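You operate a simulated robot arm through the tools that you are given. There is no shell and no other tool.

You are at the controls of a simulated robot arm. One attempt, no reset.

JOB
Put things in order on the top of the short steel table. At the end: the short grey stone stands on top of the grey small steel plate; the bolt with the blue head stands where the short brown stone stood; the silver long nut from the top of the short steel table stands where the bolt with the blue head stood; the short brown stone stands on top of the brown sanding block with a green band; whatever was shut is shut again. Leave all else as you found it, and nothing knocked over.
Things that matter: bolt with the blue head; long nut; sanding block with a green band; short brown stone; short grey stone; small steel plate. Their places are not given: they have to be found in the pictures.

It is judged by the outcome, as a careful person would: the job done as asked, and still so three seconds after it is handed in. It fails if anything else is knocked over, pushed out of place, dropped, spilled or broken.

ROBOT AND FRAMES
A 6-joint arm with a two-finger parallel gripper, fixed in place. Base frame: the origin is at the foot of the arm, x ahead of it, y to its left, z up; the work surface is at about z = 850. Units: mm, rad, N and s.
With the tool pointing down near the work surface it reaches from about 260 to 680 mm from the base axis. Its first joint turns from -1.152 to 1.152 rad. Payload 2.9 kg.
Tool frame: the origin (TCP) lies between the finger pads and is the grasp point; the fingertips stand 30 mm ahead of it; z points along the fingers, y is the line along which they close. The gripper opens to 110 mm. The fingers are 20 mm wide and 10 mm thick; the gripper's body (48 by 112 mm) begins 55 mm behind the TCP.
Orientation is that of the tool frame in the base frame, as [roll, pitch, yaw] about the fixed x, y, z axes, in that order (R = Rz(yaw) Ry(pitch) Rx(roll)). With the fingers straight down and closing along the base's y, the tool's x points along the base's -x, its y along +y and its z along -z.

CONTROLS
- The arm moves only by the tool play_rows. Its argument "rows" is a list of rows, each a list of 7 numbers: the closure, from 0 (fully open) to 1 (shut), then the shift along the base's x, y, z in units of 200 mm (1.0 is 200 mm), then the turn, a rotation vector about the base's x, y, z in units of 45 degrees (1.0 is 45 degrees). In form: [[gripper, tx, ty, tz, wx, wy, wz], ...]. A call has 1 to 20 rows; each row is the pose to reach, as a shift and turn from the pose commanded when the call began. A call with a number of a shift or a turn outside -1 to 1 is refused whole. A row lasts 0.2 s, in which the tool goes at most 50 mm and 0.15 rad; a call with a longer step from one row to the next is refused whole, and so is a gripper value outside its range. Where a pose cannot be reached the arm comes as near as it can. A force on the tool above 40 N (or 10 N above the force at the start of the call, whichever is more), or a blocked arm, ends the call early, and 0.2 s more pass. Each finger travels about 108 mm/s and halts on what it meets, pressing with about 41 N; the grip force reading is that of the motor and also rises with nothing between the fingers. The clock runs only during rows and for 0.2 s after the last one: add rows that repeat a pose to give the fingers time. It gives the time, the measured TCP pose, the force on the tool (base axes), the opening and the grip force at its end, in the units of the frame above (readings bear some noise), with the torque about the TCP (base axes, N m) and any sound that the robot's microphone picked up.
- Cameras (640 x 400 px; columns grow to the right, rows downward): "scene" is fixed at [82.9, 434.8, 1390.2]; the picture's right is [-0.72, -0.70, 0.00], its down [-0.36, 0.37, -0.86] and it looks along [0.60, -0.62, -0.51] (base axes); focal length 358 px, centre (320, 200). "wrist" rides on the gripper at [72, 17, -103] in the tool frame; the picture's right is [-0.23, 0.97, 0.00], its down [-0.76, -0.18, -0.62] and it looks along [-0.61, -0.14, 0.78] (tool axes); focal length 222 px, centre (320, 200).
- get_image(camera): a new picture of that camera. It takes no simulated time.
- point_at(camera, pixels): for up to 12 pixels [column, row] of the newest picture of that camera ("zoom" is the newest enlarged one), the place [x, y, z] in the base frame of the surface seen there, good to about 2 mm. It takes no simulated time.
- close_up(camera, box): a new picture of the part [left, top, right, bottom] of that camera's present view, enlarged. It takes no simulated time.
- close_job(): hands the job in; it is judged then, once.

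Leave the gripper open and the arm clear of the work at the hand-in unless told otherwise.

The tools are called after "Emit:" by a JSON object that holds its "name" and its "arguments". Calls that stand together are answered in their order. play_rows: Moves the arm, as the interface text tells. Its arguments: {"type":"object","properties":{"rows":{"type":"array","items":{"type":"array","items":{"type":"number"}}}},"required":["rows"]} The other tools are called the same way: get_image (camera) takes a picture; point_at (camera, pixels) gives the place of the surface under pixels of a picture; close_up (camera, box) takes an enlarged picture of a part of a camera's view; close_job () hands the job in.

At the start:

```text
time: 0.0
position: [500.3, -23.7, 1131.6]
tool_rot: [-3.141, 0.0, 3.141]
force: [0.4, 0.3, 0.2]
moment: [0.01, -0.02, -0.01]
grip_width: 109.9
finger_force: 0.1
```

scene: 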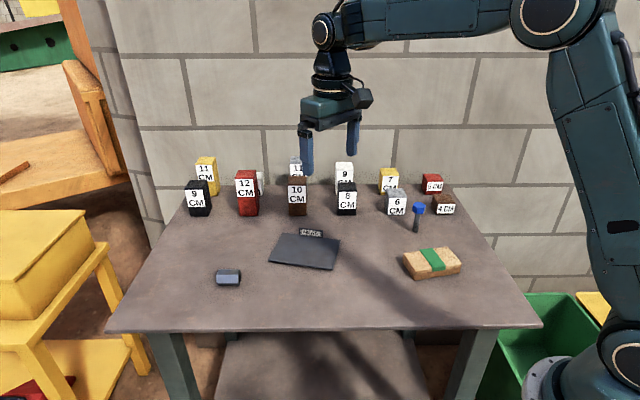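
wrist: 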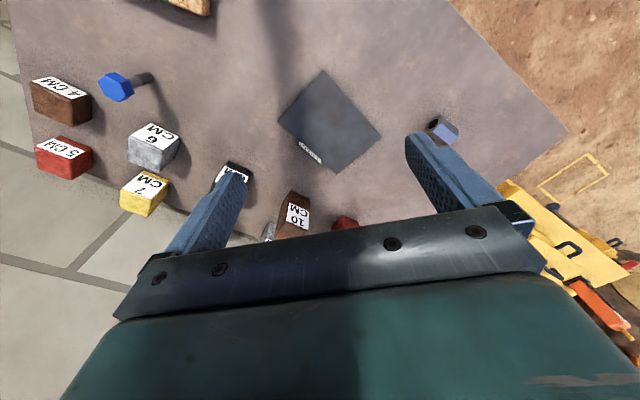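

I see a table with a row of labelled stones, a blue-headed bolt near (418,213), a dark plate at (305,250), a sanding block with a green band at (432,262), and a small nut at (228,277). I'll take enlarged pictures to identify everything.

Emit:
{"name": "close_up", "arguments": {"camera": "scene", "box": [320, 150, 480, 250]}}

Emit:
{"name": "close_up", "arguments": {"camera": "scene", "box": [170, 140, 330, 240]}}

Emit:
{"name": "close_up", "arguments": {"camera": "scene", "box": [190, 210, 350, 310]}}

Emit:
{"name": "close_up", "arguments": {"camera": "scene", "box": [370, 210, 530, 310]}}

```text
4.00 times, centred on (400, 200) of scene
```

zoom: 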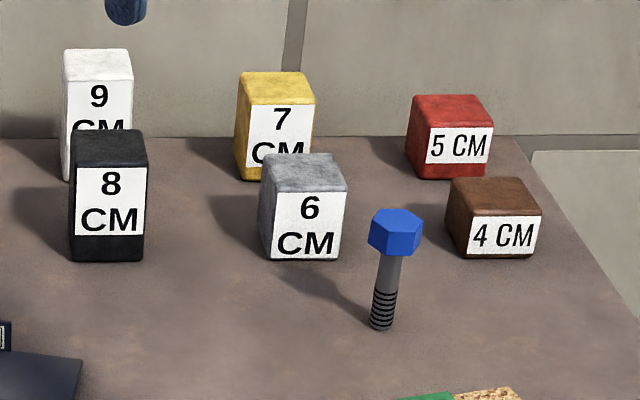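

```text
4.00 times, centred on (250, 190) of scene
```

zoom: 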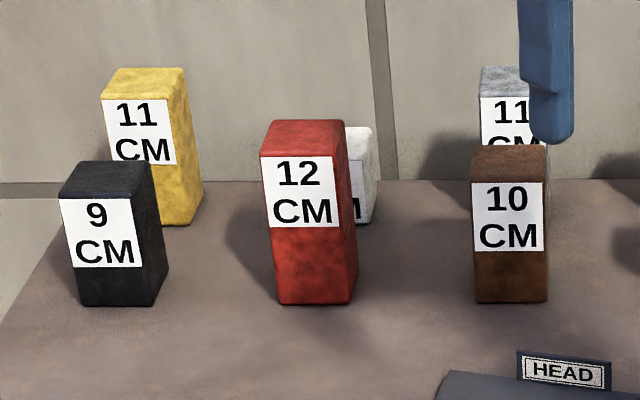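

```text
4.00 times, centred on (270, 260) of scene
```

zoom: 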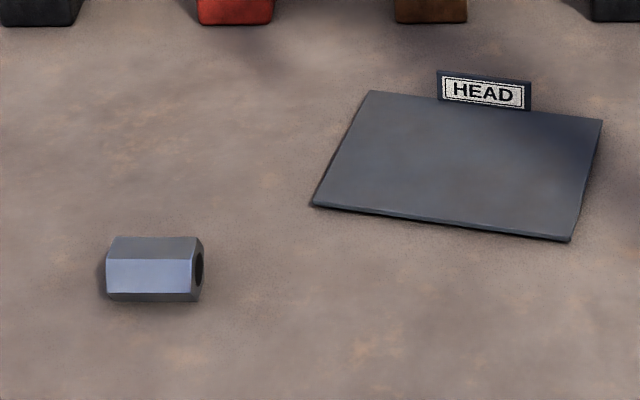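

```text
4.00 times, centred on (450, 260) of scene
```

zoom: 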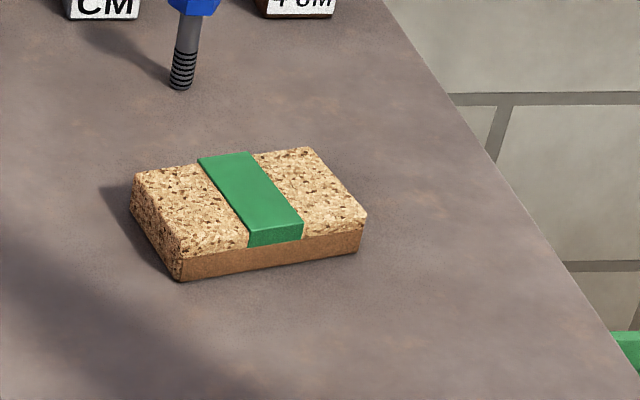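

The short brown stone is the 4 CM one (the other brown is 10 CM), and the short grey stone is the 6 CM one (the other grey is 11 CM). The bolt stands on its thread end, and the nut lies on its side. Next I measure points in the scene picture.

Emit:
{"name": "close_up", "arguments": {"camera": "scene", "box": [370, 170, 470, 232]}}

```text
6.40 times, centred on (420, 201) of scene
```

zoom: 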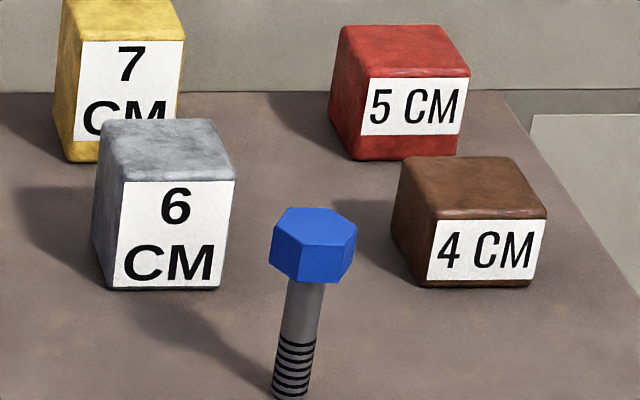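

Measuring the tops and corners of the 4 CM and 6 CM stones and the bolt head in this zoom.

Emit:
{"name": "point_at", "arguments": {"camera": "zoom", "pixels": [[412, 163], [503, 162], [542, 210], [435, 212], [109, 126], [207, 125], [229, 172], [123, 175], [314, 224], [284, 218], [340, 225], [310, 240]]}}

Emit:
{"name": "point_at", "arguments": {"camera": "scene", "pixels": [[282, 234], [340, 241], [332, 270], [268, 262], [300, 235], [323, 237], [404, 254], [445, 247], [461, 263], [416, 277], [217, 274], [240, 276]]}}

```text
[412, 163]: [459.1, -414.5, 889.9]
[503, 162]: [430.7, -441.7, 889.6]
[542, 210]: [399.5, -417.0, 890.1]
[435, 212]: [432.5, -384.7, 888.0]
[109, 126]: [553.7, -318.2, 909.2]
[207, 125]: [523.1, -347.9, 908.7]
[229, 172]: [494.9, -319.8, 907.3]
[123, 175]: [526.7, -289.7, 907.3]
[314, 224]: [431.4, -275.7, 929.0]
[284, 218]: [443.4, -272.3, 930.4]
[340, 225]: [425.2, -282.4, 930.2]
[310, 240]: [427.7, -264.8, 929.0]
```

```text
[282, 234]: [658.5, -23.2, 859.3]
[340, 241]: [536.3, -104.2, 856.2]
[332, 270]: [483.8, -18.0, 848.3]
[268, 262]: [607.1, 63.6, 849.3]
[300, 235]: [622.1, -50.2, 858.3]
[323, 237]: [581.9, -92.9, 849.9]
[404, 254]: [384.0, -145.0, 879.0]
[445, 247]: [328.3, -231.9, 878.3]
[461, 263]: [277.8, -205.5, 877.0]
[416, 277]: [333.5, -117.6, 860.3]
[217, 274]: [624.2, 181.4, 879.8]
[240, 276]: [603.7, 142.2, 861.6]
```

Brown stone centre ≈ (430,-414), grey ≈ (525,-319), both turned 45°. I take more detailed measurements of the bolt, nut, plate and block.

Emit:
{"name": "close_up", "arguments": {"camera": "scene", "box": [400, 195, 440, 235]}}

```text
10.00 times, centred on (420, 215) of scene
```

zoom: 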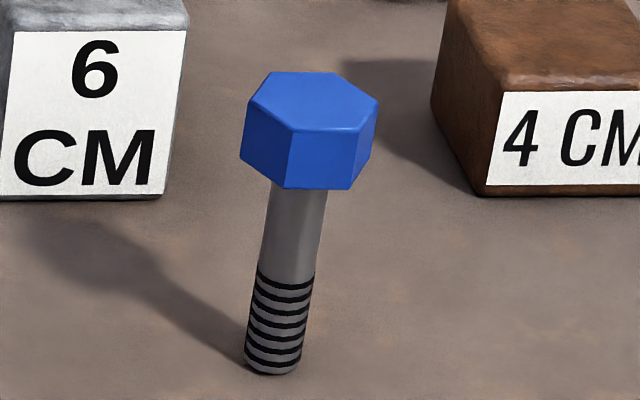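

The bolt head hexagon's top vertices are at about (268,73), (340,74), (377,98), (354,131), (290,130), (248,106). I measure those and the shank.

Emit:
{"name": "point_at", "arguments": {"camera": "zoom", "pixels": [[271, 76], [338, 77], [373, 99], [352, 128], [291, 127], [252, 106], [312, 101], [320, 165], [290, 240], [272, 365], [248, 365], [298, 365]]}}

Emit:
{"name": "close_up", "arguments": {"camera": "scene", "box": [204, 258, 252, 298]}}

```text
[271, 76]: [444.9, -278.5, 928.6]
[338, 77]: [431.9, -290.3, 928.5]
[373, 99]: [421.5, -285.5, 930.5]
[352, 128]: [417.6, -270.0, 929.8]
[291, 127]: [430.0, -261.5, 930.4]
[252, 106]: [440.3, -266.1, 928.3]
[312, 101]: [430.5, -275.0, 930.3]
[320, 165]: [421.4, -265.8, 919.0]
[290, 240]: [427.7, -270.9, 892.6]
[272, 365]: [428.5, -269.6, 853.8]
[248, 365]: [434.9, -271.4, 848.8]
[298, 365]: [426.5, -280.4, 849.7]
```

```text
10.00 times, centred on (228, 278) of scene
```

zoom: 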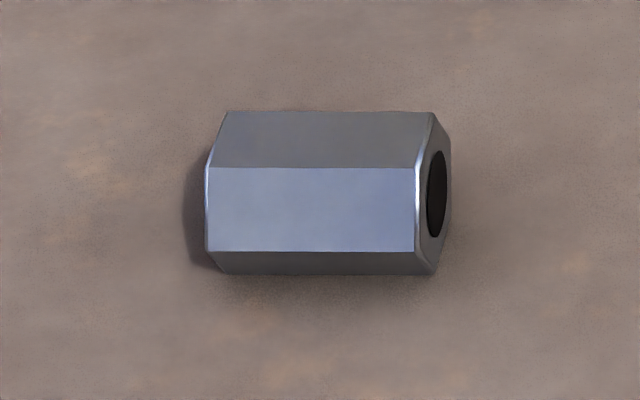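

Bolt head centre ≈ (431,-275), flats' normals around 11°+60k. Now measure the nut in its zoom.

Emit:
{"name": "point_at", "arguments": {"camera": "zoom", "pixels": [[228, 116], [428, 116], [414, 170], [210, 170], [209, 246], [411, 248], [320, 140], [320, 210], [320, 262], [440, 150], [436, 200], [320, 290]]}}

Emit:
{"name": "close_up", "arguments": {"camera": "scene", "box": [256, 218, 352, 278]}}

```text
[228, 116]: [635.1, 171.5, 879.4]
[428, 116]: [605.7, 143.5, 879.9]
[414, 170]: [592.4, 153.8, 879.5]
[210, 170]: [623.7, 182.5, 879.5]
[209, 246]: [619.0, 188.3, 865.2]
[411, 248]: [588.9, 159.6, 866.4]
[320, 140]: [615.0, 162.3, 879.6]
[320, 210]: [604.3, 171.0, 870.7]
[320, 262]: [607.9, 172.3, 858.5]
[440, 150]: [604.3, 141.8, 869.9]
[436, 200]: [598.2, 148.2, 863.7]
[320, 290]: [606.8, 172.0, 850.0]
```

```text
6.67 times, centred on (304, 248) of scene
```

zoom: 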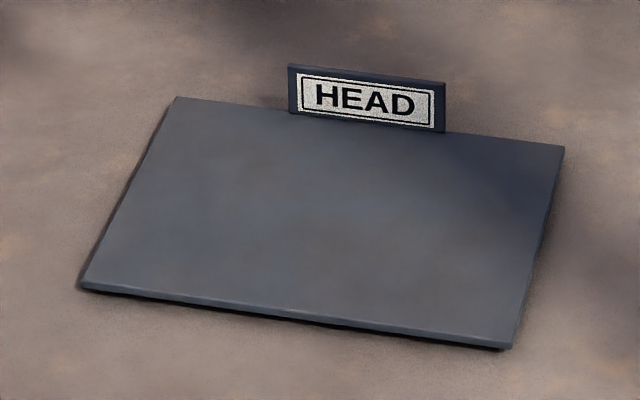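

The nut lies on a flat: top at z≈879.5, centre ≈ (614,163), axis about 43.6°, length ≈ 41. Now the plate, whose label "HEAD" stands up at its back edge.

Emit:
{"name": "point_at", "arguments": {"camera": "zoom", "pixels": [[178, 102], [560, 150], [508, 340], [90, 282], [325, 210], [290, 70], [444, 88], [440, 126], [292, 108], [250, 160], [400, 280], [80, 320]]}}

Emit:
{"name": "close_up", "arguments": {"camera": "scene", "box": [392, 236, 472, 286]}}

```text
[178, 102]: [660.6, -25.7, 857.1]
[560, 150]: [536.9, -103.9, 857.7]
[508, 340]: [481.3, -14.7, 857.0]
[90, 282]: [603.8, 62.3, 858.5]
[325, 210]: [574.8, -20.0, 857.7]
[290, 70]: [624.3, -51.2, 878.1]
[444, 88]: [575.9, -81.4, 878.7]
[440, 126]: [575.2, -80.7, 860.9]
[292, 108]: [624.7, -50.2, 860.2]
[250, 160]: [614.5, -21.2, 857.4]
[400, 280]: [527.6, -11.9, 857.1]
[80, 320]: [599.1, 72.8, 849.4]
```

```text
8.00 times, centred on (432, 261) of scene
```

zoom: 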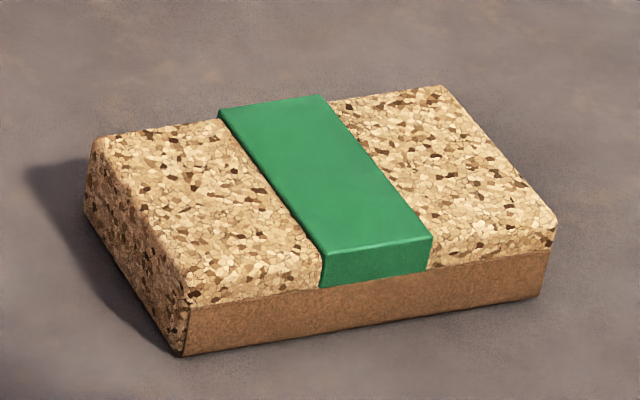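

Plate top z≈857.5, centre ≈ (571,-21), label along its back edge up to z≈879. Now I measure the sanding block and its band.

Emit:
{"name": "point_at", "arguments": {"camera": "zoom", "pixels": [[98, 142], [442, 88], [552, 222], [192, 300], [225, 112], [315, 100], [428, 238], [328, 250], [325, 175], [180, 200], [450, 160], [270, 320]]}}

Emit:
{"name": "close_up", "arguments": {"camera": "wrist", "box": [0, 0, 640, 400]}}

```text
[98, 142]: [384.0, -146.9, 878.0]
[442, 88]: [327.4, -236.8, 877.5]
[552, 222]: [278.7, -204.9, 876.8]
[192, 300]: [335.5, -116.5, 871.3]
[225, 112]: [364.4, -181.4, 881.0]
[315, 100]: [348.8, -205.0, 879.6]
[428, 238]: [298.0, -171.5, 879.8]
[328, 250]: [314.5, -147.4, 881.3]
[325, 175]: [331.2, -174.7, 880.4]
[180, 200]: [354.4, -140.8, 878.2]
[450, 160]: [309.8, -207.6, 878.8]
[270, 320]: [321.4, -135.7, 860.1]
```

```text
1.00 times, centred on (320, 200) of wrist (not enlarged: the box is as wide or as high as the picture)
```

zoom: 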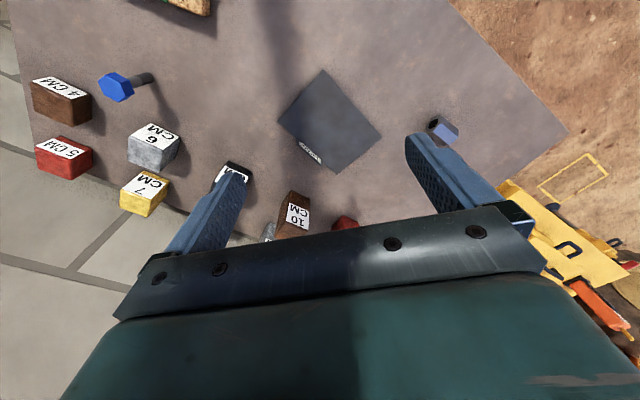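

Block centre ≈ (331,-176), band top z≈880.5 (slightly above the cork at 878). Now I measure the neighbouring stones so I can keep clear of them.

Emit:
{"name": "close_up", "arguments": {"camera": "scene", "box": [320, 150, 480, 250]}}

```text
4.00 times, centred on (400, 200) of scene
```

zoom: 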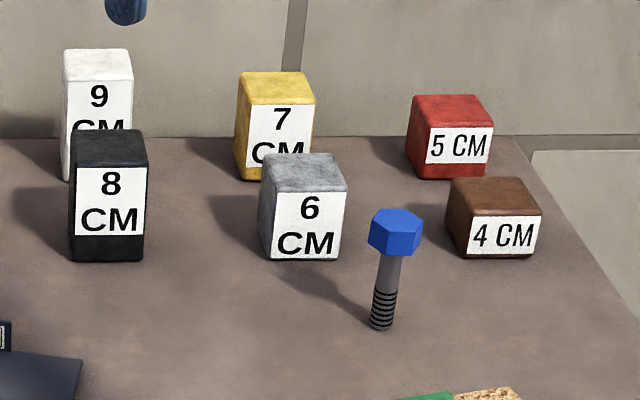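

Measuring the top corners of red 5 CM, yellow 7 CM, black 8 CM in this zoom.

Emit:
{"name": "point_at", "arguments": {"camera": "zoom", "pixels": [[418, 98], [475, 98], [490, 125], [430, 125], [246, 75], [303, 75], [313, 102], [251, 104], [80, 134], [137, 134], [145, 166], [78, 166]]}}

Emit:
{"name": "point_at", "arguments": {"camera": "scene", "pixels": [[440, 222], [470, 215], [530, 320], [300, 300], [400, 300]]}}

```text
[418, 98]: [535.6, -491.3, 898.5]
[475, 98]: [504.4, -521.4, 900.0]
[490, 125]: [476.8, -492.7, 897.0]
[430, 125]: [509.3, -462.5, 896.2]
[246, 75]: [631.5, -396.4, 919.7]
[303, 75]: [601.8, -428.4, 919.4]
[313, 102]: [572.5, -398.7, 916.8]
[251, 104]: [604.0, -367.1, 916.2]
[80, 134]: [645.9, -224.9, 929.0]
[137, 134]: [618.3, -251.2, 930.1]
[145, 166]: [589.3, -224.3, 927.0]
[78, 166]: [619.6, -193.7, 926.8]
```

```text
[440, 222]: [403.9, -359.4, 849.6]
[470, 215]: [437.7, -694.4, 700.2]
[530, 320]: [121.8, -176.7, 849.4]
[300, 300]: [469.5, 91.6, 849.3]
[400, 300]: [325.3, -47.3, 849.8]
```

Red 5 CM centre ≈ (506,-492), yellow 7 CM ≈ (602,-398), black 8 CM ≈ (618,-223): there is about 65 mm between rows. First move: turn -45° and move toward above the brown 4 CM stone, staying high.

Emit:
{"name": "play_rows", "arguments": {"rows": [[0, -0.0219, -0.1219, 0, 0, 0, -0.125], [0, -0.0438, -0.2438, 0, 0, 0, -0.25], [0, -0.0656, -0.3656, 0, 0, 0, -0.375], [0, -0.0875, -0.4875, 0, 0, 0, -0.5], [0, -0.1094, -0.6094, 0, 0, 0, -0.625], [0, -0.1313, -0.7313, 0, 0, 0, -0.75], [0, -0.1531, -0.8531, 0, 0, 0, -0.875], [0, -0.175, -0.975, 0, 0, 0, -1.0], [0, -0.175, -0.975, 0, 0, 0, -1.0]]}}

```text
time: 2.0
position: [462.9, -218.2, 1129.2]
tool_rot: [-3.141, -0.001, 2.355]
force: [-0.8, 0.4, -0.2]
moment: [0.03, 0.0, 0.0]
grip_width: 110.1
finger_force: 0.1
```

The arm read (463,-218,1129), a couple of mm off the plan. I continue to above the brown stone at about z=985 and then check with the wrist camera.

Emit:
{"name": "play_rows", "arguments": {"rows": [[0, -0.0165, -0.098, -0.072, 0, 0, 0], [0, -0.033, -0.196, -0.144, 0, 0, 0], [0, -0.0495, -0.294, -0.216, 0, 0, 0], [0, -0.066, -0.392, -0.288, 0, 0, 0], [0, -0.0825, -0.49, -0.36, 0, 0, 0], [0, -0.099, -0.588, -0.432, 0, 0, 0], [0, -0.1155, -0.686, -0.504, 0, 0, 0], [0, -0.132, -0.784, -0.576, 0, 0, 0], [0, -0.1485, -0.882, -0.648, 0, 0, 0], [0, -0.165, -0.98, -0.72, 0, 0, 0], [0, -0.165, -0.98, -0.72, 0, 0, 0], [0, -0.165, -0.98, -0.72, 0, 0, 0]]}}

Emit:
{"name": "get_image", "arguments": {"camera": "wrist"}}

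Emit:
{"name": "get_image", "arguments": {"camera": "scene"}}

```text
time: 4.6
position: [429.9, -415.4, 986.7]
tool_rot: [3.141, 0.0, 2.356]
force: [-1.2, 0.5, -0.3]
moment: [0.01, 0.01, -0.03]
grip_width: 110.0
finger_force: 0.1
```

```text
taken
```

wrist: 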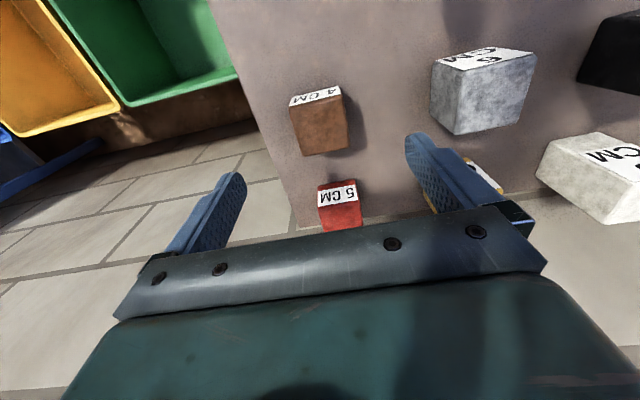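

```text
taken
```

scene: 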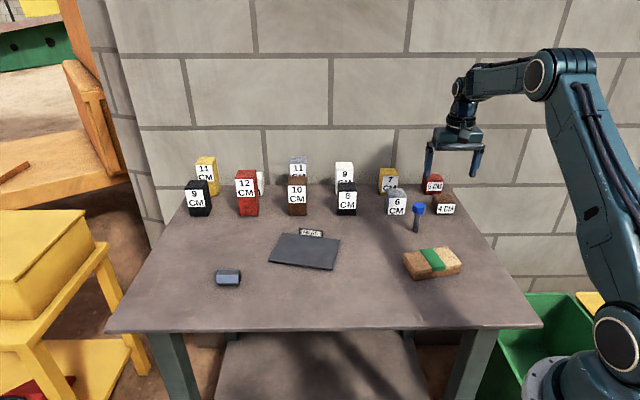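

The TCP reads (429.9,-415.4,986.7). I check the brown stone's position from the wrist camera: its top face corners are about (293,107), (342,96), (348,146), (304,153).

Emit:
{"name": "point_at", "arguments": {"camera": "wrist", "pixels": [[294, 110], [341, 97], [346, 146], [304, 152], [320, 126]]}}

Emit:
{"name": "close_up", "arguments": {"camera": "wrist", "box": [260, 60, 400, 180]}}

```text
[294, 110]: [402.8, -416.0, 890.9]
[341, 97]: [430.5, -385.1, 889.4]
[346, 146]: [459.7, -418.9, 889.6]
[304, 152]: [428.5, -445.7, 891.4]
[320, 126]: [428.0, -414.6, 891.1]
```

```text
3.33 times, centred on (330, 120) of wrist
```

zoom: 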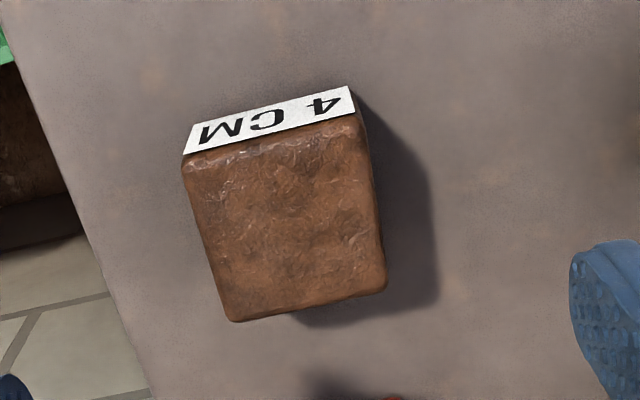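

The wrist camera gives the centre ≈ (430.4,-416), matching. I descend straight to TCP z≈885.5 (fingertips about 5 mm above the table), still open.

Emit:
{"name": "play_rows", "arguments": {"rows": [[0, 0.0, 0, -0.1, 0, 0, 0], [0, 0, 0, -0.2, 0, 0, 0], [0, 0, 0, -0.3, 0, 0, 0], [0, 0, 0, -0.4, 0, 0, 0], [0, 0, 0, -0.46, 0, 0, 0], [0, 0, 0, -0.505, 0, 0, 0], [0, 0, 0, -0.505, 0, 0, 0], [0, 0, 0, -0.505, 0, 0, 0]]}}

Emit:
{"name": "get_image", "arguments": {"camera": "wrist"}}

Emit:
{"name": "close_up", "arguments": {"camera": "scene", "box": [380, 130, 508, 230]}}

```text
time: 6.4
position: [430.6, -414.7, 886.7]
tool_rot: [3.141, -0.001, 2.355]
force: [0.0, -1.3, -0.6]
moment: [-0.04, 0.02, -0.01]
grip_width: 110.0
finger_force: 0.0
```

```text
taken
```

wrist: 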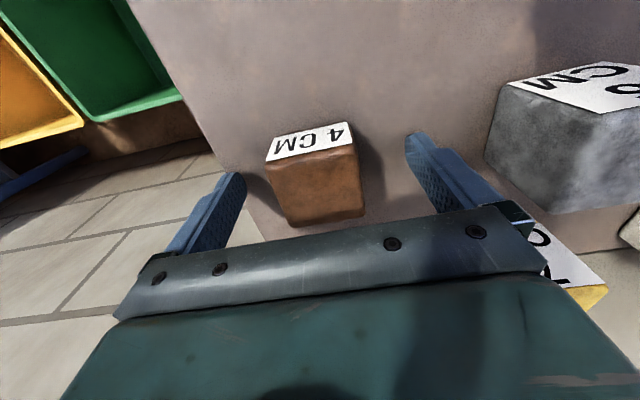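

```text
4.00 times, centred on (444, 180) of scene
```

zoom: 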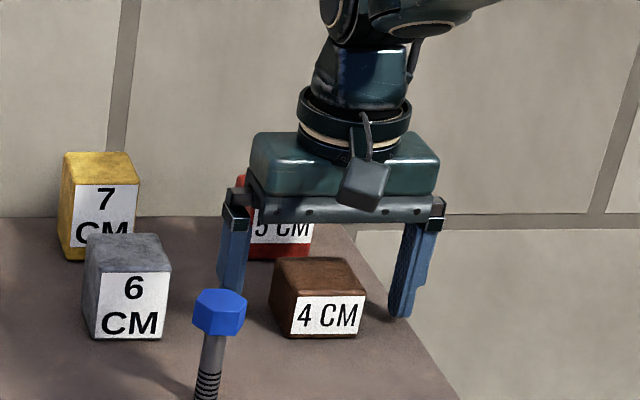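

The stone sits between the open fingers. I close gently in steps, staying in place.

Emit:
{"name": "play_rows", "arguments": {"rows": [[0.3, 0, 0, 0, 0, 0, 0], [0.48, 0, 0, 0, 0, 0, 0], [0.55, 0, 0, 0, 0, 0, 0], [0.6, 0, 0, 0, 0, 0, 0], [0.63, 0, 0, 0, 0, 0, 0], [0.66, 0, 0, 0, 0, 0, 0], [0.72, 0, 0, 0, 0, 0, 0], [0.72, 0, 0, 0, 0, 0, 0]]}}

Emit:
{"name": "close_up", "arguments": {"camera": "scene", "box": [380, 130, 508, 230]}}

```text
time: 8.2
position: [430.1, -415.5, 886.7]
tool_rot: [-3.141, 0.001, 2.356]
force: [-1.1, -0.4, 1.1]
moment: [-0.01, 0.06, 0.02]
grip_width: 49.7
finger_force: 41.4
```

```text
4.00 times, centred on (444, 180) of scene
```

zoom: 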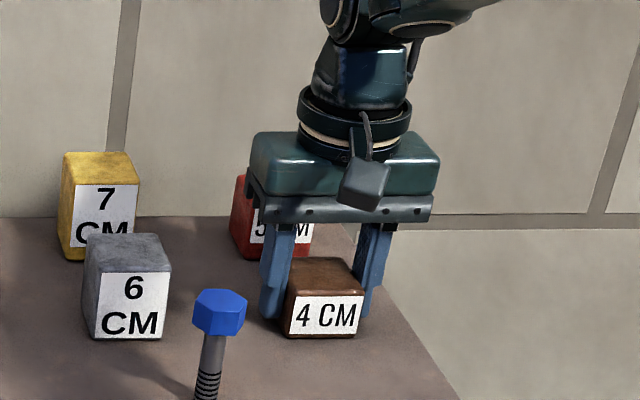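

Gripped: opening 49.7 mm at 41 N, so the stone is 50 mm wide. I lift straight up 120 mm.

Emit:
{"name": "play_rows", "arguments": {"rows": [[0.72, 0, 0, 0.03, 0, 0, 0], [0.72, 0, 0, 0.1, 0, 0, 0], [0.72, 0, 0, 0.2, 0, 0, 0], [0.72, 0, 0, 0.3, 0, 0, 0], [0.72, 0, 0, 0.4, 0, 0, 0], [0.72, 0, 0, 0.5, 0, 0, 0], [0.72, 0, 0, 0.6, 0, 0, 0], [0.72, 0, 0, 0.6, 0, 0, 0]]}}

Emit:
{"name": "get_image", "arguments": {"camera": "scene"}}

```text
time: 10.0
position: [431.4, -414.4, 1004.7]
tool_rot: [-3.14, 0.0, 2.356]
force: [0.3, 0.2, -2.8]
moment: [-0.03, 0.01, 0.0]
grip_width: 49.9
finger_force: 40.7
```

```text
taken
```

scene: 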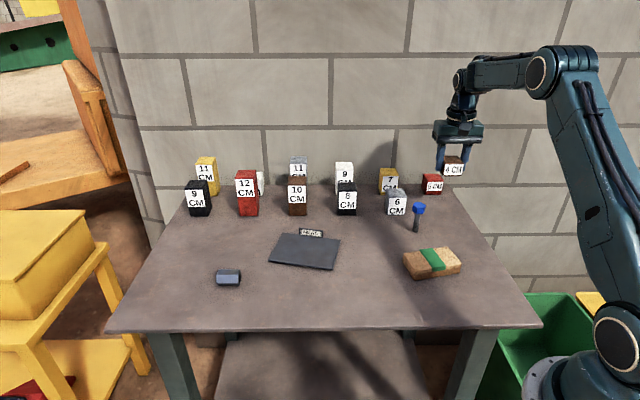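

The stone is lifted cleanly. I carry it toward the sanding block in two parts, turning +12.6° on the way to line up with the block.

Emit:
{"name": "play_rows", "arguments": {"rows": [[0.72, -0.042, 0.1, 0, 0, 0, 0.03], [0.72, -0.083, 0.2, 0, 0, 0, 0.06], [0.72, -0.125, 0.3, 0, 0, 0, 0.1], [0.72, -0.167, 0.4, 0, 0, 0, 0.14], [0.72, -0.208, 0.5, 0, 0, 0, 0.18], [0.72, -0.25, 0.6, 0, 0, 0, 0.22], [0.72, -0.292, 0.7, 0, 0, 0, 0.26], [0.72, -0.333, 0.8, 0, 0, 0, 0.28], [0.72, -0.375, 0.9, 0, 0, 0, 0.28], [0.72, -0.375, 0.9, 0, 0, 0, 0.28]]}}

```text
time: 12.2
position: [355.0, -236.7, 1004.6]
tool_rot: [-3.141, 0.001, 2.575]
force: [0.3, -0.2, -2.6]
moment: [0.01, 0.01, 0.01]
grip_width: 49.6
finger_force: 41.5
```

Now at (355,-237,1005). I move over the block centre (331,-176) and lower to z≈940 (stone bottom ≈ 903).

Emit:
{"name": "play_rows", "arguments": {"rows": [[0.72, -0.04, 0.1, 0, 0, 0, 0], [0.72, -0.08, 0.2, 0, 0, 0, 0], [0.72, -0.12, 0.304, 0, 0, 0, 0], [0.72, -0.12, 0.304, -0.08, 0, 0, 0], [0.72, -0.12, 0.304, -0.16, 0, 0, 0], [0.72, -0.12, 0.304, -0.24, 0, 0, 0], [0.72, -0.12, 0.304, -0.31, 0, 0, 0], [0.72, -0.12, 0.304, -0.31, 0, 0, 0], [0.72, -0.12, 0.304, -0.31, 0, 0, 0]]}}

Emit:
{"name": "get_image", "arguments": {"camera": "wrist"}}

Emit:
{"name": "close_up", "arguments": {"camera": "scene", "box": [370, 190, 498, 290]}}

```text
time: 14.2
position: [331.4, -172.9, 944.9]
tool_rot: [-3.141, -0.002, 2.576]
force: [0.4, 0.8, -2.7]
moment: [-0.02, -0.02, 0.0]
grip_width: 49.7
finger_force: 40.6
```

```text
taken
```

wrist: 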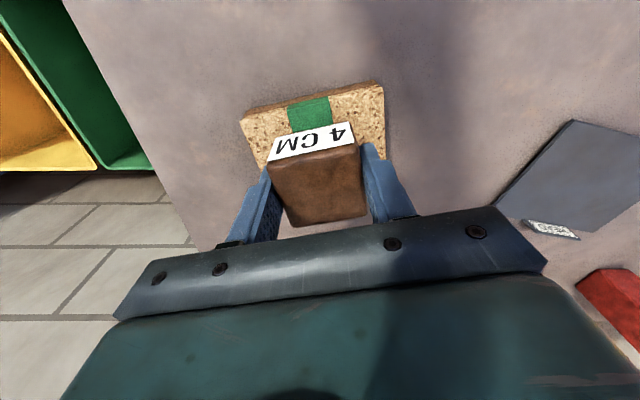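

```text
4.00 times, centred on (434, 240) of scene
```

zoom: 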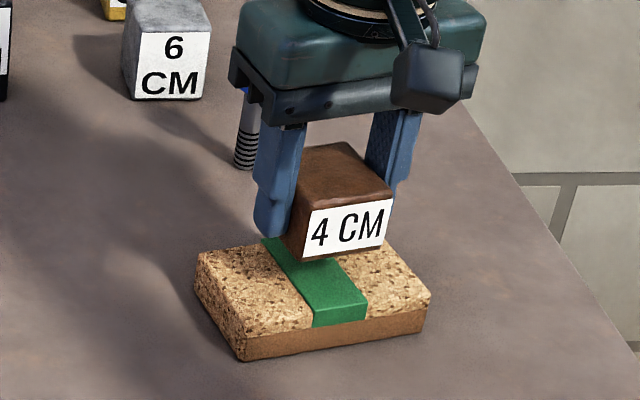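

The stone hangs over the block. The TCP reads y=-172.9, so I correct by -3 mm and lower to z≈922.

Emit:
{"name": "play_rows", "arguments": {"rows": [[0.72, 0, -0.015, -0.03, 0, 0, 0], [0.72, 0, -0.015, -0.06, 0, 0, 0], [0.72, 0, -0.015, -0.09, 0, 0, 0], [0.72, 0, -0.015, -0.115, 0, 0, 0], [0.72, 0, -0.015, -0.115, 0, 0, 0], [0.72, 0, -0.015, -0.115, 0, 0, 0]]}}

Emit:
{"name": "close_up", "arguments": {"camera": "scene", "box": [370, 190, 498, 290]}}

```text
time: 15.6
position: [332.2, -178.1, 922.1]
tool_rot: [3.141, 0.0, 2.574]
force: [0.0, 0.4, -2.4]
moment: [-0.03, -0.02, 0.01]
grip_width: 49.7
finger_force: 41.1
```

```text
4.00 times, centred on (434, 240) of scene
```

zoom: 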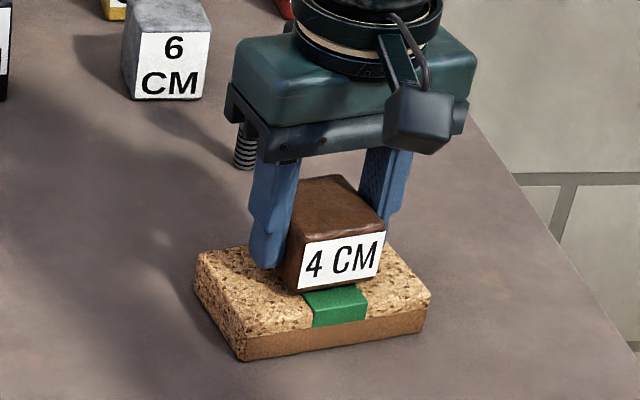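

Stone bottom is about 4 mm above the band. I lower in 1–2 mm steps, watching force.

Emit:
{"name": "play_rows", "arguments": {"rows": [[0.72, 0, 0, -0.005, 0, 0, 0], [0.72, 0, 0, -0.01, 0, 0, 0], [0.72, 0, 0, -0.014, 0, 0, 0], [0.72, 0, 0, -0.014, 0, 0, 0]]}}

```text
time: 16.6
position: [332.9, -176.4, 917.5]
tool_rot: [-3.141, 0.0, 2.578]
force: [-0.5, 0.4, -2.8]
moment: [-0.02, -0.02, 0.0]
grip_width: 49.6
finger_force: 41.1
```

Still no contact (force unchanged at -2.8). I go down a little more.

Emit:
{"name": "play_rows", "arguments": {"rows": [[0.72, 0, 0, -0.004, 0, 0, 0], [0.72, 0, 0, -0.008, 0, 0, 0], [0.72, 0, 0, -0.008, 0, 0, 0]]}}

```text
time: 17.4
position: [334.1, -177.8, 916.2]
tool_rot: [-3.141, 0.0, 2.575]
force: [-0.9, 0.8, 4.0]
moment: [0.03, 0.06, 0.01]
grip_width: 49.8
finger_force: 41.3
```

Contact: force rose to +4 N. I open the fingers gradually to release the stone.

Emit:
{"name": "play_rows", "arguments": {"rows": [[0.6, 0, 0, 0, 0, 0, 0], [0.52, 0, 0, 0, 0, 0, 0], [0.45, 0, 0, 0, 0, 0, 0], [0.38, 0, 0, 0, 0, 0, 0], [0.38, 0, 0, 0, 0, 0, 0]]}}

Emit:
{"name": "get_image", "arguments": {"camera": "wrist"}}

Emit:
{"name": "close_up", "arguments": {"camera": "scene", "box": [370, 190, 498, 290]}}

```text
time: 18.6
position: [334.1, -176.9, 916.4]
tool_rot: [-3.141, 0.0, 2.576]
force: [-0.2, -0.4, -0.3]
moment: [0.0, 0.0, 0.01]
grip_width: 68.2
finger_force: 0.0
```

```text
taken
```

wrist: 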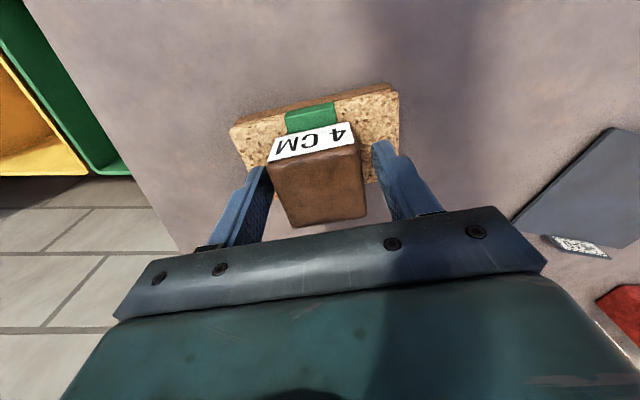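

```text
4.00 times, centred on (434, 240) of scene
```

zoom: 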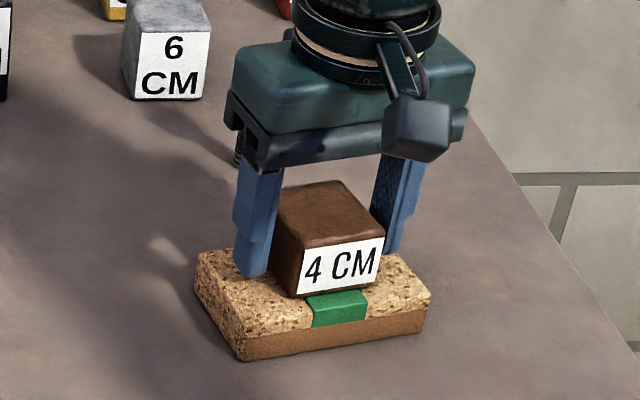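

The stone rests on the band. I rise straight up 130 mm.

Emit:
{"name": "play_rows", "arguments": {"rows": [[0.38, 0, 0, 0.05, 0, 0, 0], [0.38, 0, 0, 0.12, 0, 0, 0], [0.38, 0, 0, 0.22, 0, 0, 0], [0.38, 0, 0, 0.32, 0, 0, 0], [0.38, 0, 0, 0.42, 0, 0, 0], [0.38, 0, 0, 0.52, 0, 0, 0], [0.38, 0, 0, 0.65, 0, 0, 0], [0.38, 0, 0, 0.65, 0, 0, 0]]}}

Emit:
{"name": "get_image", "arguments": {"camera": "wrist"}}

Emit:
{"name": "close_up", "arguments": {"camera": "scene", "box": [370, 190, 498, 290]}}

```text
time: 20.4
position: [332.1, -178.6, 1047.9]
tool_rot: [3.141, 0.001, 2.576]
force: [-0.3, -0.7, -0.3]
moment: [0.03, 0.01, 0.0]
grip_width: 68.3
finger_force: 0.1
```

```text
taken
```

wrist: 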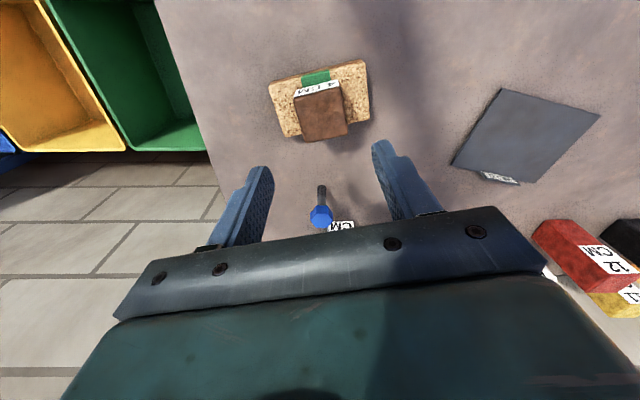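

```text
4.00 times, centred on (434, 240) of scene
```

zoom: 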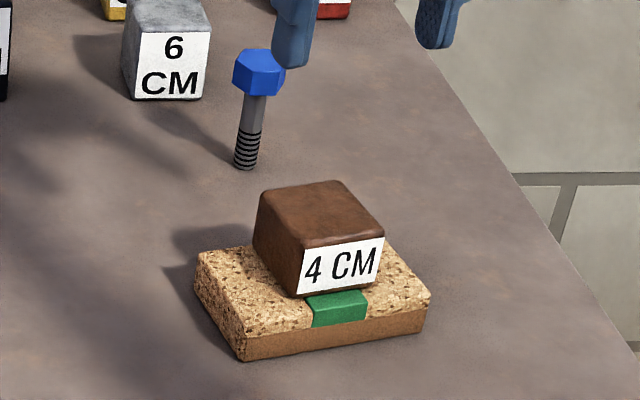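

The brown stone sits squarely on the block. Next I go above the bolt at (431,-275) turning to -19° so the fingers close across its flats.

Emit:
{"name": "play_rows", "arguments": {"rows": [[0.38, 0.07, -0.07, 0, 0, 0, 0.05], [0.38, 0.14, -0.14, 0, 0, 0, 0.1], [0.38, 0.21, -0.21, 0, 0, 0, 0.15], [0.38, 0.28, -0.28, 0, 0, 0, 0.2], [0.38, 0.35, -0.35, 0, 0, 0, 0.25], [0.38, 0.42, -0.42, 0, 0, 0, 0.293], [0.38, 0.493, -0.488, 0, 0, 0, 0.293], [0.38, 0.493, -0.488, 0, 0, 0, 0.293], [0.38, 0.493, -0.488, 0, 0, 0, 0.293]]}}

Emit:
{"name": "get_image", "arguments": {"camera": "wrist"}}

Emit:
{"name": "close_up", "arguments": {"camera": "wrist", "box": [270, 80, 370, 142]}}

```text
time: 22.4
position: [432.0, -275.1, 1049.4]
tool_rot: [-3.141, 0.0, 2.806]
force: [-0.1, -0.1, -0.4]
moment: [0.03, 0.02, -0.02]
grip_width: 68.2
finger_force: 0.1
```

```text
taken
```

wrist: 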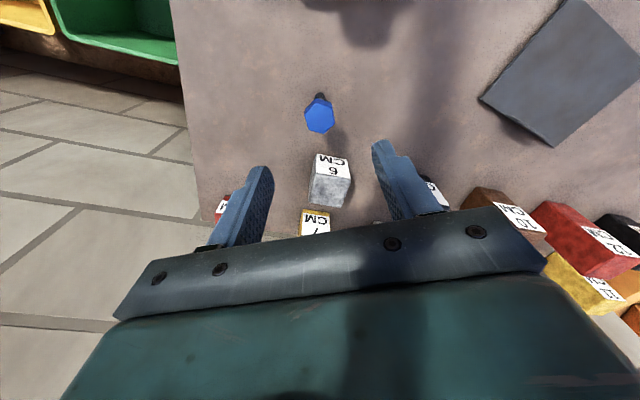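

```text
6.40 times, centred on (320, 111) of wrist
```

zoom: 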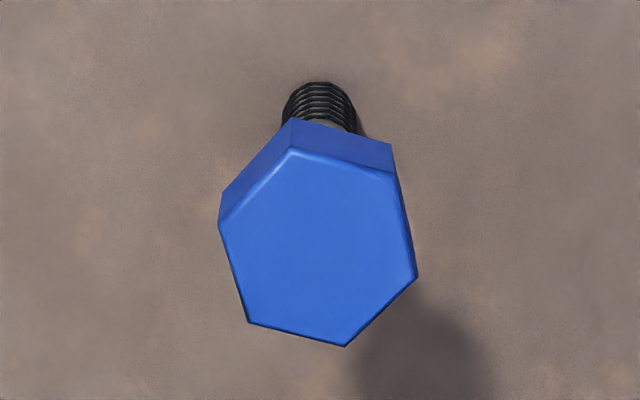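

The head is seen clearly from above. Top vertices ≈ (290,150), (393,172), (416,278), (346,346), (250,322), (219,225). I measure them for centre and angle.

Emit:
{"name": "point_at", "arguments": {"camera": "zoom", "pixels": [[292, 155], [390, 176], [411, 276], [343, 341], [254, 318], [224, 226], [318, 248], [238, 272], [400, 225]]}}

```text
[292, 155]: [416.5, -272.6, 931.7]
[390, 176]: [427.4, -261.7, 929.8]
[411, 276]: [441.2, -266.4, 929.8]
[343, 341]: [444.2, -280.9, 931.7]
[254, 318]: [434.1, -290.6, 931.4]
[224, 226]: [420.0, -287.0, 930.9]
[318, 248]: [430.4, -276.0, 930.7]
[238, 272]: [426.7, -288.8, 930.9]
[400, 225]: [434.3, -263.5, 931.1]
```

Head centre ≈ (430.7,-276), flats' normal ≈ 73.4°, so I turn +2.7° more, correct about 1 mm, and descend to TCP z≈919 so the pads straddle the head.

Emit:
{"name": "play_rows", "arguments": {"rows": [[0.38, -0.005, -0.004, -0.1, 0, 0, 0.06], [0.38, -0.005, -0.004, -0.2, 0, 0, 0.06], [0.38, -0.005, -0.004, -0.3, 0, 0, 0.06], [0.38, -0.005, -0.004, -0.4, 0, 0, 0.06], [0.38, -0.005, -0.004, -0.5, 0, 0, 0.06], [0.38, -0.005, -0.004, -0.58, 0, 0, 0.06], [0.38, -0.005, -0.004, -0.64, 0, 0, 0.06], [0.38, -0.005, -0.004, -0.65, 0, 0, 0.06], [0.38, -0.005, -0.004, -0.65, 0, 0, 0.06], [0.38, -0.005, -0.004, -0.65, 0, 0, 0.06]]}}

Emit:
{"name": "get_image", "arguments": {"camera": "wrist"}}

Emit:
{"name": "close_up", "arguments": {"camera": "scene", "box": [370, 150, 498, 250]}}

```text
time: 24.6
position: [430.2, -275.7, 916.3]
tool_rot: [3.141, 0.001, 2.853]
force: [0.4, -0.6, 0.4]
moment: [-0.03, 0.0, 0.0]
grip_width: 68.2
finger_force: 0.0
```

```text
taken
```

wrist: 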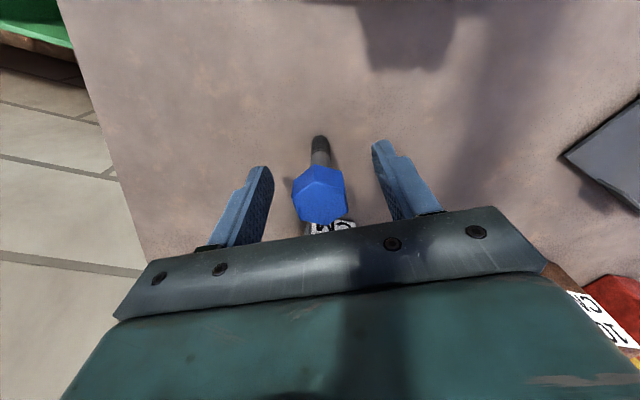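

```text
4.00 times, centred on (434, 200) of scene
```

zoom: 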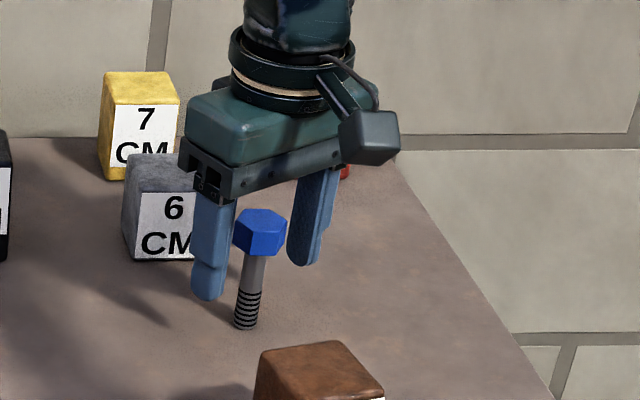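

The TCP is centred on the head (430.2,-275.7,916.3). I close slowly in small steps.

Emit:
{"name": "play_rows", "arguments": {"rows": [[0.5, 0, 0, 0, 0, 0, 0], [0.6, 0, 0, 0, 0, 0, 0], [0.67, 0, 0, 0, 0, 0, 0], [0.7, 0, 0, 0, 0, 0, 0], [0.72, 0, 0, 0, 0, 0, 0], [0.735, 0, 0, 0, 0, 0, 0], [0.75, 0, 0, 0, 0, 0, 0], [0.76, 0, 0, 0, 0, 0, 0], [0.77, 0, 0, 0, 0, 0, 0], [0.78, 0, 0, 0, 0, 0, 0], [0.8, 0, 0, 0, 0, 0, 0], [0.85, 0, 0, 0, 0, 0, 0], [0.9, 0, 0, 0, 0, 0, 0], [0.9, 0, 0, 0, 0, 0, 0]]}}

Emit:
{"name": "get_image", "arguments": {"camera": "wrist"}}

Emit:
{"name": "close_up", "arguments": {"camera": "scene", "box": [390, 180, 454, 240]}}

```text
time: 27.6
position: [429.9, -276.7, 916.3]
tool_rot: [-3.141, 0.0, 2.853]
force: [-0.2, 0.1, 1.2]
moment: [0.02, -0.03, 0.03]
grip_width: 27.2
finger_force: 40.4
```

```text
taken
```

wrist: 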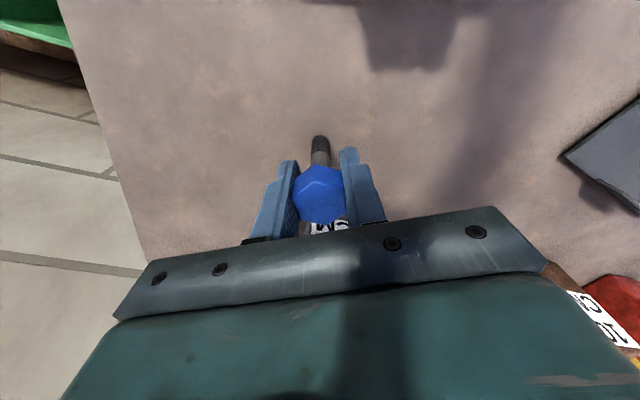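

```text
6.67 times, centred on (422, 210) of scene
```

zoom: 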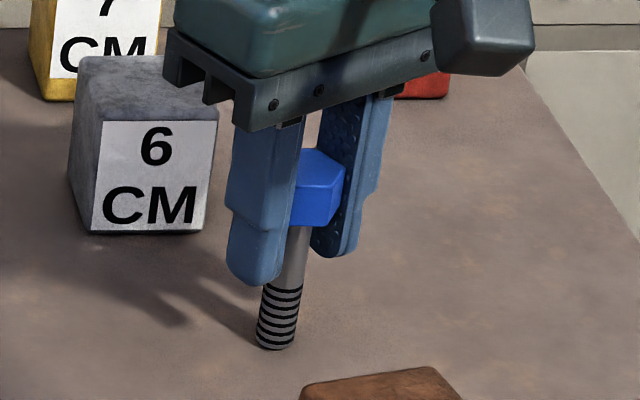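

Gripped at 27.2 mm, 40 N; the bolt is upright. I lift straight up 110 mm.

Emit:
{"name": "play_rows", "arguments": {"rows": [[0.9, 0, 0, 0.02, 0, 0, 0], [0.9, 0, 0, 0.07, 0, 0, 0], [0.9, 0, 0, 0.15, 0, 0, 0], [0.9, 0, 0, 0.25, 0, 0, 0], [0.9, 0, 0, 0.35, 0, 0, 0], [0.9, 0, 0, 0.45, 0, 0, 0], [0.9, 0, 0, 0.55, 0, 0, 0], [0.9, 0, 0, 0.55, 0, 0, 0]]}}

Emit:
{"name": "close_up", "arguments": {"camera": "scene", "box": [380, 130, 508, 230]}}

```text
time: 29.4
position: [431.8, -276.7, 1026.3]
tool_rot: [3.141, 0.0, 2.854]
force: [0.5, 0.6, -2.0]
moment: [-0.01, -0.03, -0.05]
grip_width: 27.5
finger_force: 40.7
```

```text
4.00 times, centred on (444, 180) of scene
```

zoom: 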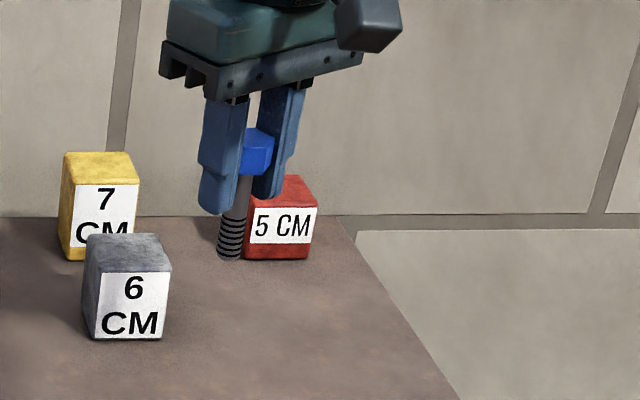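

Now I carry the bolt -139 mm in y to the brown stone's old spot (430.4,-415.5), then lower to about 6 mm above standing height.

Emit:
{"name": "play_rows", "arguments": {"rows": [[0.9, 0, -0.1, 0, 0, 0, 0], [0.9, 0, -0.2, 0, 0, 0, 0], [0.9, 0, -0.3, 0, 0, 0, 0], [0.9, 0, -0.4, 0, 0, 0, 0], [0.9, 0, -0.5, 0, 0, 0, 0], [0.9, 0, -0.6, 0, 0, 0, 0], [0.9, 0, -0.6955, 0, 0, 0, 0], [0.9, 0, -0.6955, 0, 0, 0, 0], [0.9, 0, -0.6955, -0.1, 0, 0, 0], [0.9, 0, -0.6955, -0.2, 0, 0, 0], [0.9, 0, -0.6955, -0.3, 0, 0, 0], [0.9, 0, -0.6955, -0.4, 0, 0, 0], [0.9, 0, -0.6955, -0.47, 0, 0, 0], [0.9, 0, -0.6955, -0.52, 0, 0, 0], [0.9, 0, -0.6955, -0.52, 0, 0, 0], [0.9, 0, -0.6955, -0.52, 0, 0, 0]]}}

Emit:
{"name": "close_up", "arguments": {"camera": "scene", "box": [380, 130, 508, 230]}}

Emit:
{"name": "get_image", "arguments": {"camera": "wrist"}}

```text
time: 32.8
position: [429.9, -412.4, 921.1]
tool_rot: [-3.141, 0.001, 2.854]
force: [0.2, 0.0, -2.4]
moment: [0.0, 0.04, -0.02]
grip_width: 27.4
finger_force: 40.7
```

```text
4.00 times, centred on (444, 180) of scene
```

zoom: 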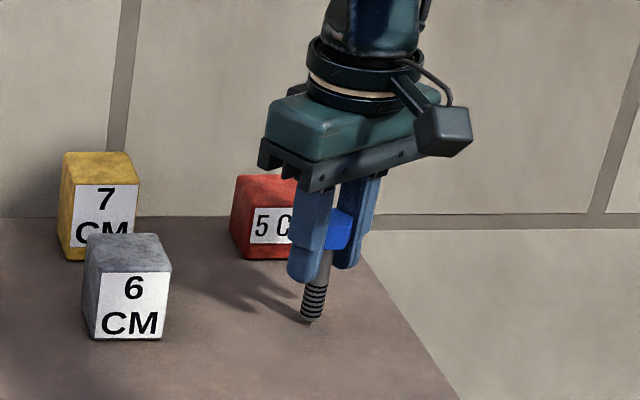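

```text
taken
```

wrist: 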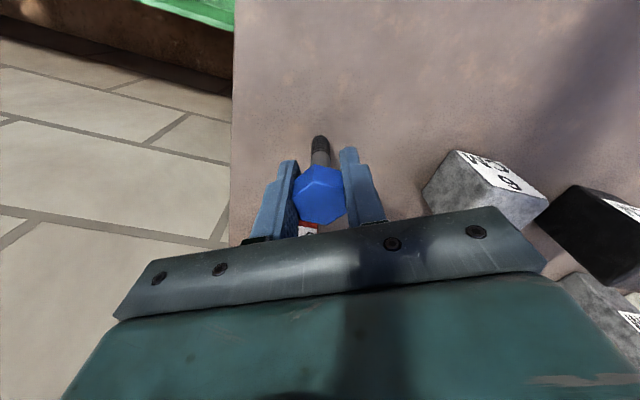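

The reading shows y=-412.4, about 3 mm short; I hold for one row to get another reading before correcting.

Emit:
{"name": "play_rows", "arguments": {"rows": [[0.9, 0, 0, 0, 0, 0, 0]]}}

Emit:
{"name": "play_rows", "arguments": {"rows": [[0.9, 0, 0, 0, 0, 0, 0]]}}

Emit:
{"name": "play_rows", "arguments": {"rows": [[0.9, 0, 0, 0, 0, 0, 0]]}}

```text
time: 33.2
position: [430.0, -414.5, 921.8]
tool_rot: [3.142, 0.0, 2.854]
force: [0.0, 0.3, -2.1]
moment: [0.04, 0.0, 0.02]
grip_width: 27.4
finger_force: 41.0
```

```text
time: 33.6
position: [430.4, -413.9, 921.6]
tool_rot: [-3.141, 0.0, 2.853]
force: [0.0, -0.2, -1.3]
moment: [0.02, 0.02, -0.01]
grip_width: 27.4
finger_force: 40.8
```

```text
time: 34.0
position: [430.6, -413.3, 922.1]
tool_rot: [-3.141, 0.0, 2.854]
force: [-0.6, 0.3, -2.1]
moment: [0.0, 0.0, 0.0]
grip_width: 27.3
finger_force: 41.0
```

Average is (430.2,-413.5,921.7). I shift -1.7 mm in y and lower 4 mm.

Emit:
{"name": "play_rows", "arguments": {"rows": [[0.9, 0, -0.0085, 0, 0, 0, 0], [0.9, 0, -0.0085, -0.008, 0, 0, 0], [0.9, 0, -0.0085, -0.015, 0, 0, 0], [0.9, 0, -0.0085, -0.021, 0, 0, 0], [0.9, 0, -0.0085, -0.021, 0, 0, 0]]}}

Emit:
{"name": "play_rows", "arguments": {"rows": [[0.9, 0, 0, 0, 0, 0, 0]]}}

```text
time: 35.2
position: [431.0, -415.0, 917.3]
tool_rot: [3.141, -0.001, 2.853]
force: [0.2, -0.1, -2.3]
moment: [0.01, 0.0, 0.02]
grip_width: 27.3
finger_force: 41.1
```

```text
time: 35.6
position: [430.5, -416.0, 917.6]
tool_rot: [3.141, 0.002, 2.854]
force: [-0.1, 0.1, -2.0]
moment: [0.0, -0.02, 0.01]
grip_width: 27.5
finger_force: 40.7
```

No contact yet (force about -2, the bolt's weight). I lower 1 mm, then check.

Emit:
{"name": "play_rows", "arguments": {"rows": [[0.9, 0, 0, -0.003, 0, 0, 0], [0.9, 0, 0, -0.006, 0, 0, 0], [0.9, 0, 0, -0.006, 0, 0, 0]]}}

```text
time: 36.4
position: [429.9, -416.0, 917.1]
tool_rot: [3.142, 0.0, 2.853]
force: [-0.3, -0.7, 0.5]
moment: [0.02, 0.0, -0.01]
grip_width: 27.3
finger_force: 40.9
```

Light contact (force from -2 to +0.5). A further 0.5 mm to seat it.

Emit:
{"name": "play_rows", "arguments": {"rows": [[0.9, 0, 0, -0.0025, 0, 0, 0], [0.9, 0, 0, -0.0025, 0, 0, 0]]}}

```text
time: 37.0
position: [430.4, -416.7, 916.4]
tool_rot: [-3.141, 0.002, 2.853]
force: [-1.1, 2.5, 8.5]
moment: [0.19, 0.13, -0.02]
grip_width: 27.4
finger_force: 41.5
```

Firm contact (8.5 N), slightly more than needed; I back off 0.4 mm before opening.

Emit:
{"name": "play_rows", "arguments": {"rows": [[0.9, 0, 0, 0.002, 0, 0, 0], [0.9, 0, 0, 0.002, 0, 0, 0]]}}

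Emit:
{"name": "close_up", "arguments": {"camera": "scene", "box": [410, 160, 474, 220]}}

```text
time: 37.6
position: [430.5, -416.4, 917.7]
tool_rot: [-3.141, 0.0, 2.853]
force: [-1.6, 4.1, 7.5]
moment: [0.28, 0.04, 0.0]
grip_width: 26.9
finger_force: 41.5
```

```text
6.67 times, centred on (442, 190) of scene
```

zoom: 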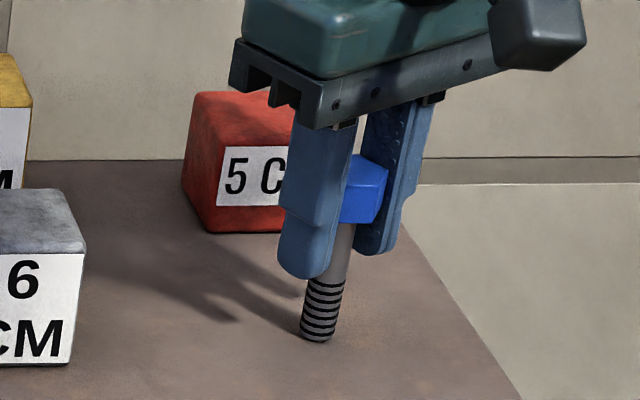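

A sideways 4 N remains at the bolt's tip. I lift 2 mm to unload it, then set it down more lightly.

Emit:
{"name": "play_rows", "arguments": {"rows": [[0.9, 0, 0, 0.005, 0, 0, 0], [0.9, 0, 0, 0.01, 0, 0, 0], [0.9, 0, 0, 0.01, 0, 0, 0], [0.9, 0, 0, 0.01, 0, 0, 0]]}}

Emit:
{"name": "play_rows", "arguments": {"rows": [[0.9, 0, 0, 0, 0, 0, 0]]}}

Emit:
{"name": "close_up", "arguments": {"camera": "wrist", "box": [260, 110, 400, 240]}}

```text
time: 38.6
position: [430.0, -415.3, 919.4]
tool_rot: [3.141, 0.0, 2.855]
force: [0.8, 0.2, -2.1]
moment: [-0.01, 0.01, 0.0]
grip_width: 27.4
finger_force: 41.4
```

```text
time: 39.0
position: [430.1, -416.1, 919.7]
tool_rot: [-3.141, 0.0, 2.854]
force: [0.2, -0.3, -1.4]
moment: [-0.02, -0.02, -0.03]
grip_width: 27.1
finger_force: 40.8
```

```text
3.08 times, centred on (330, 175) of wrist
```

zoom: 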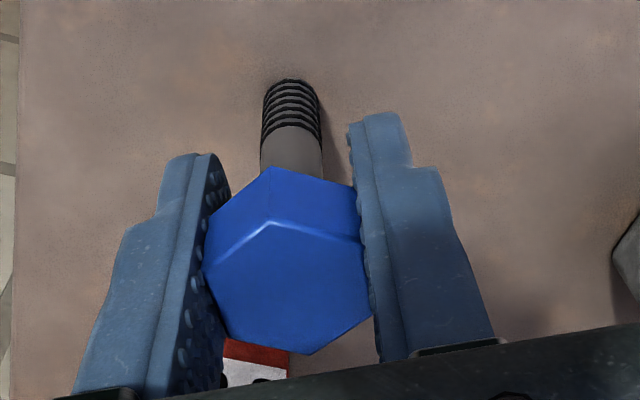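

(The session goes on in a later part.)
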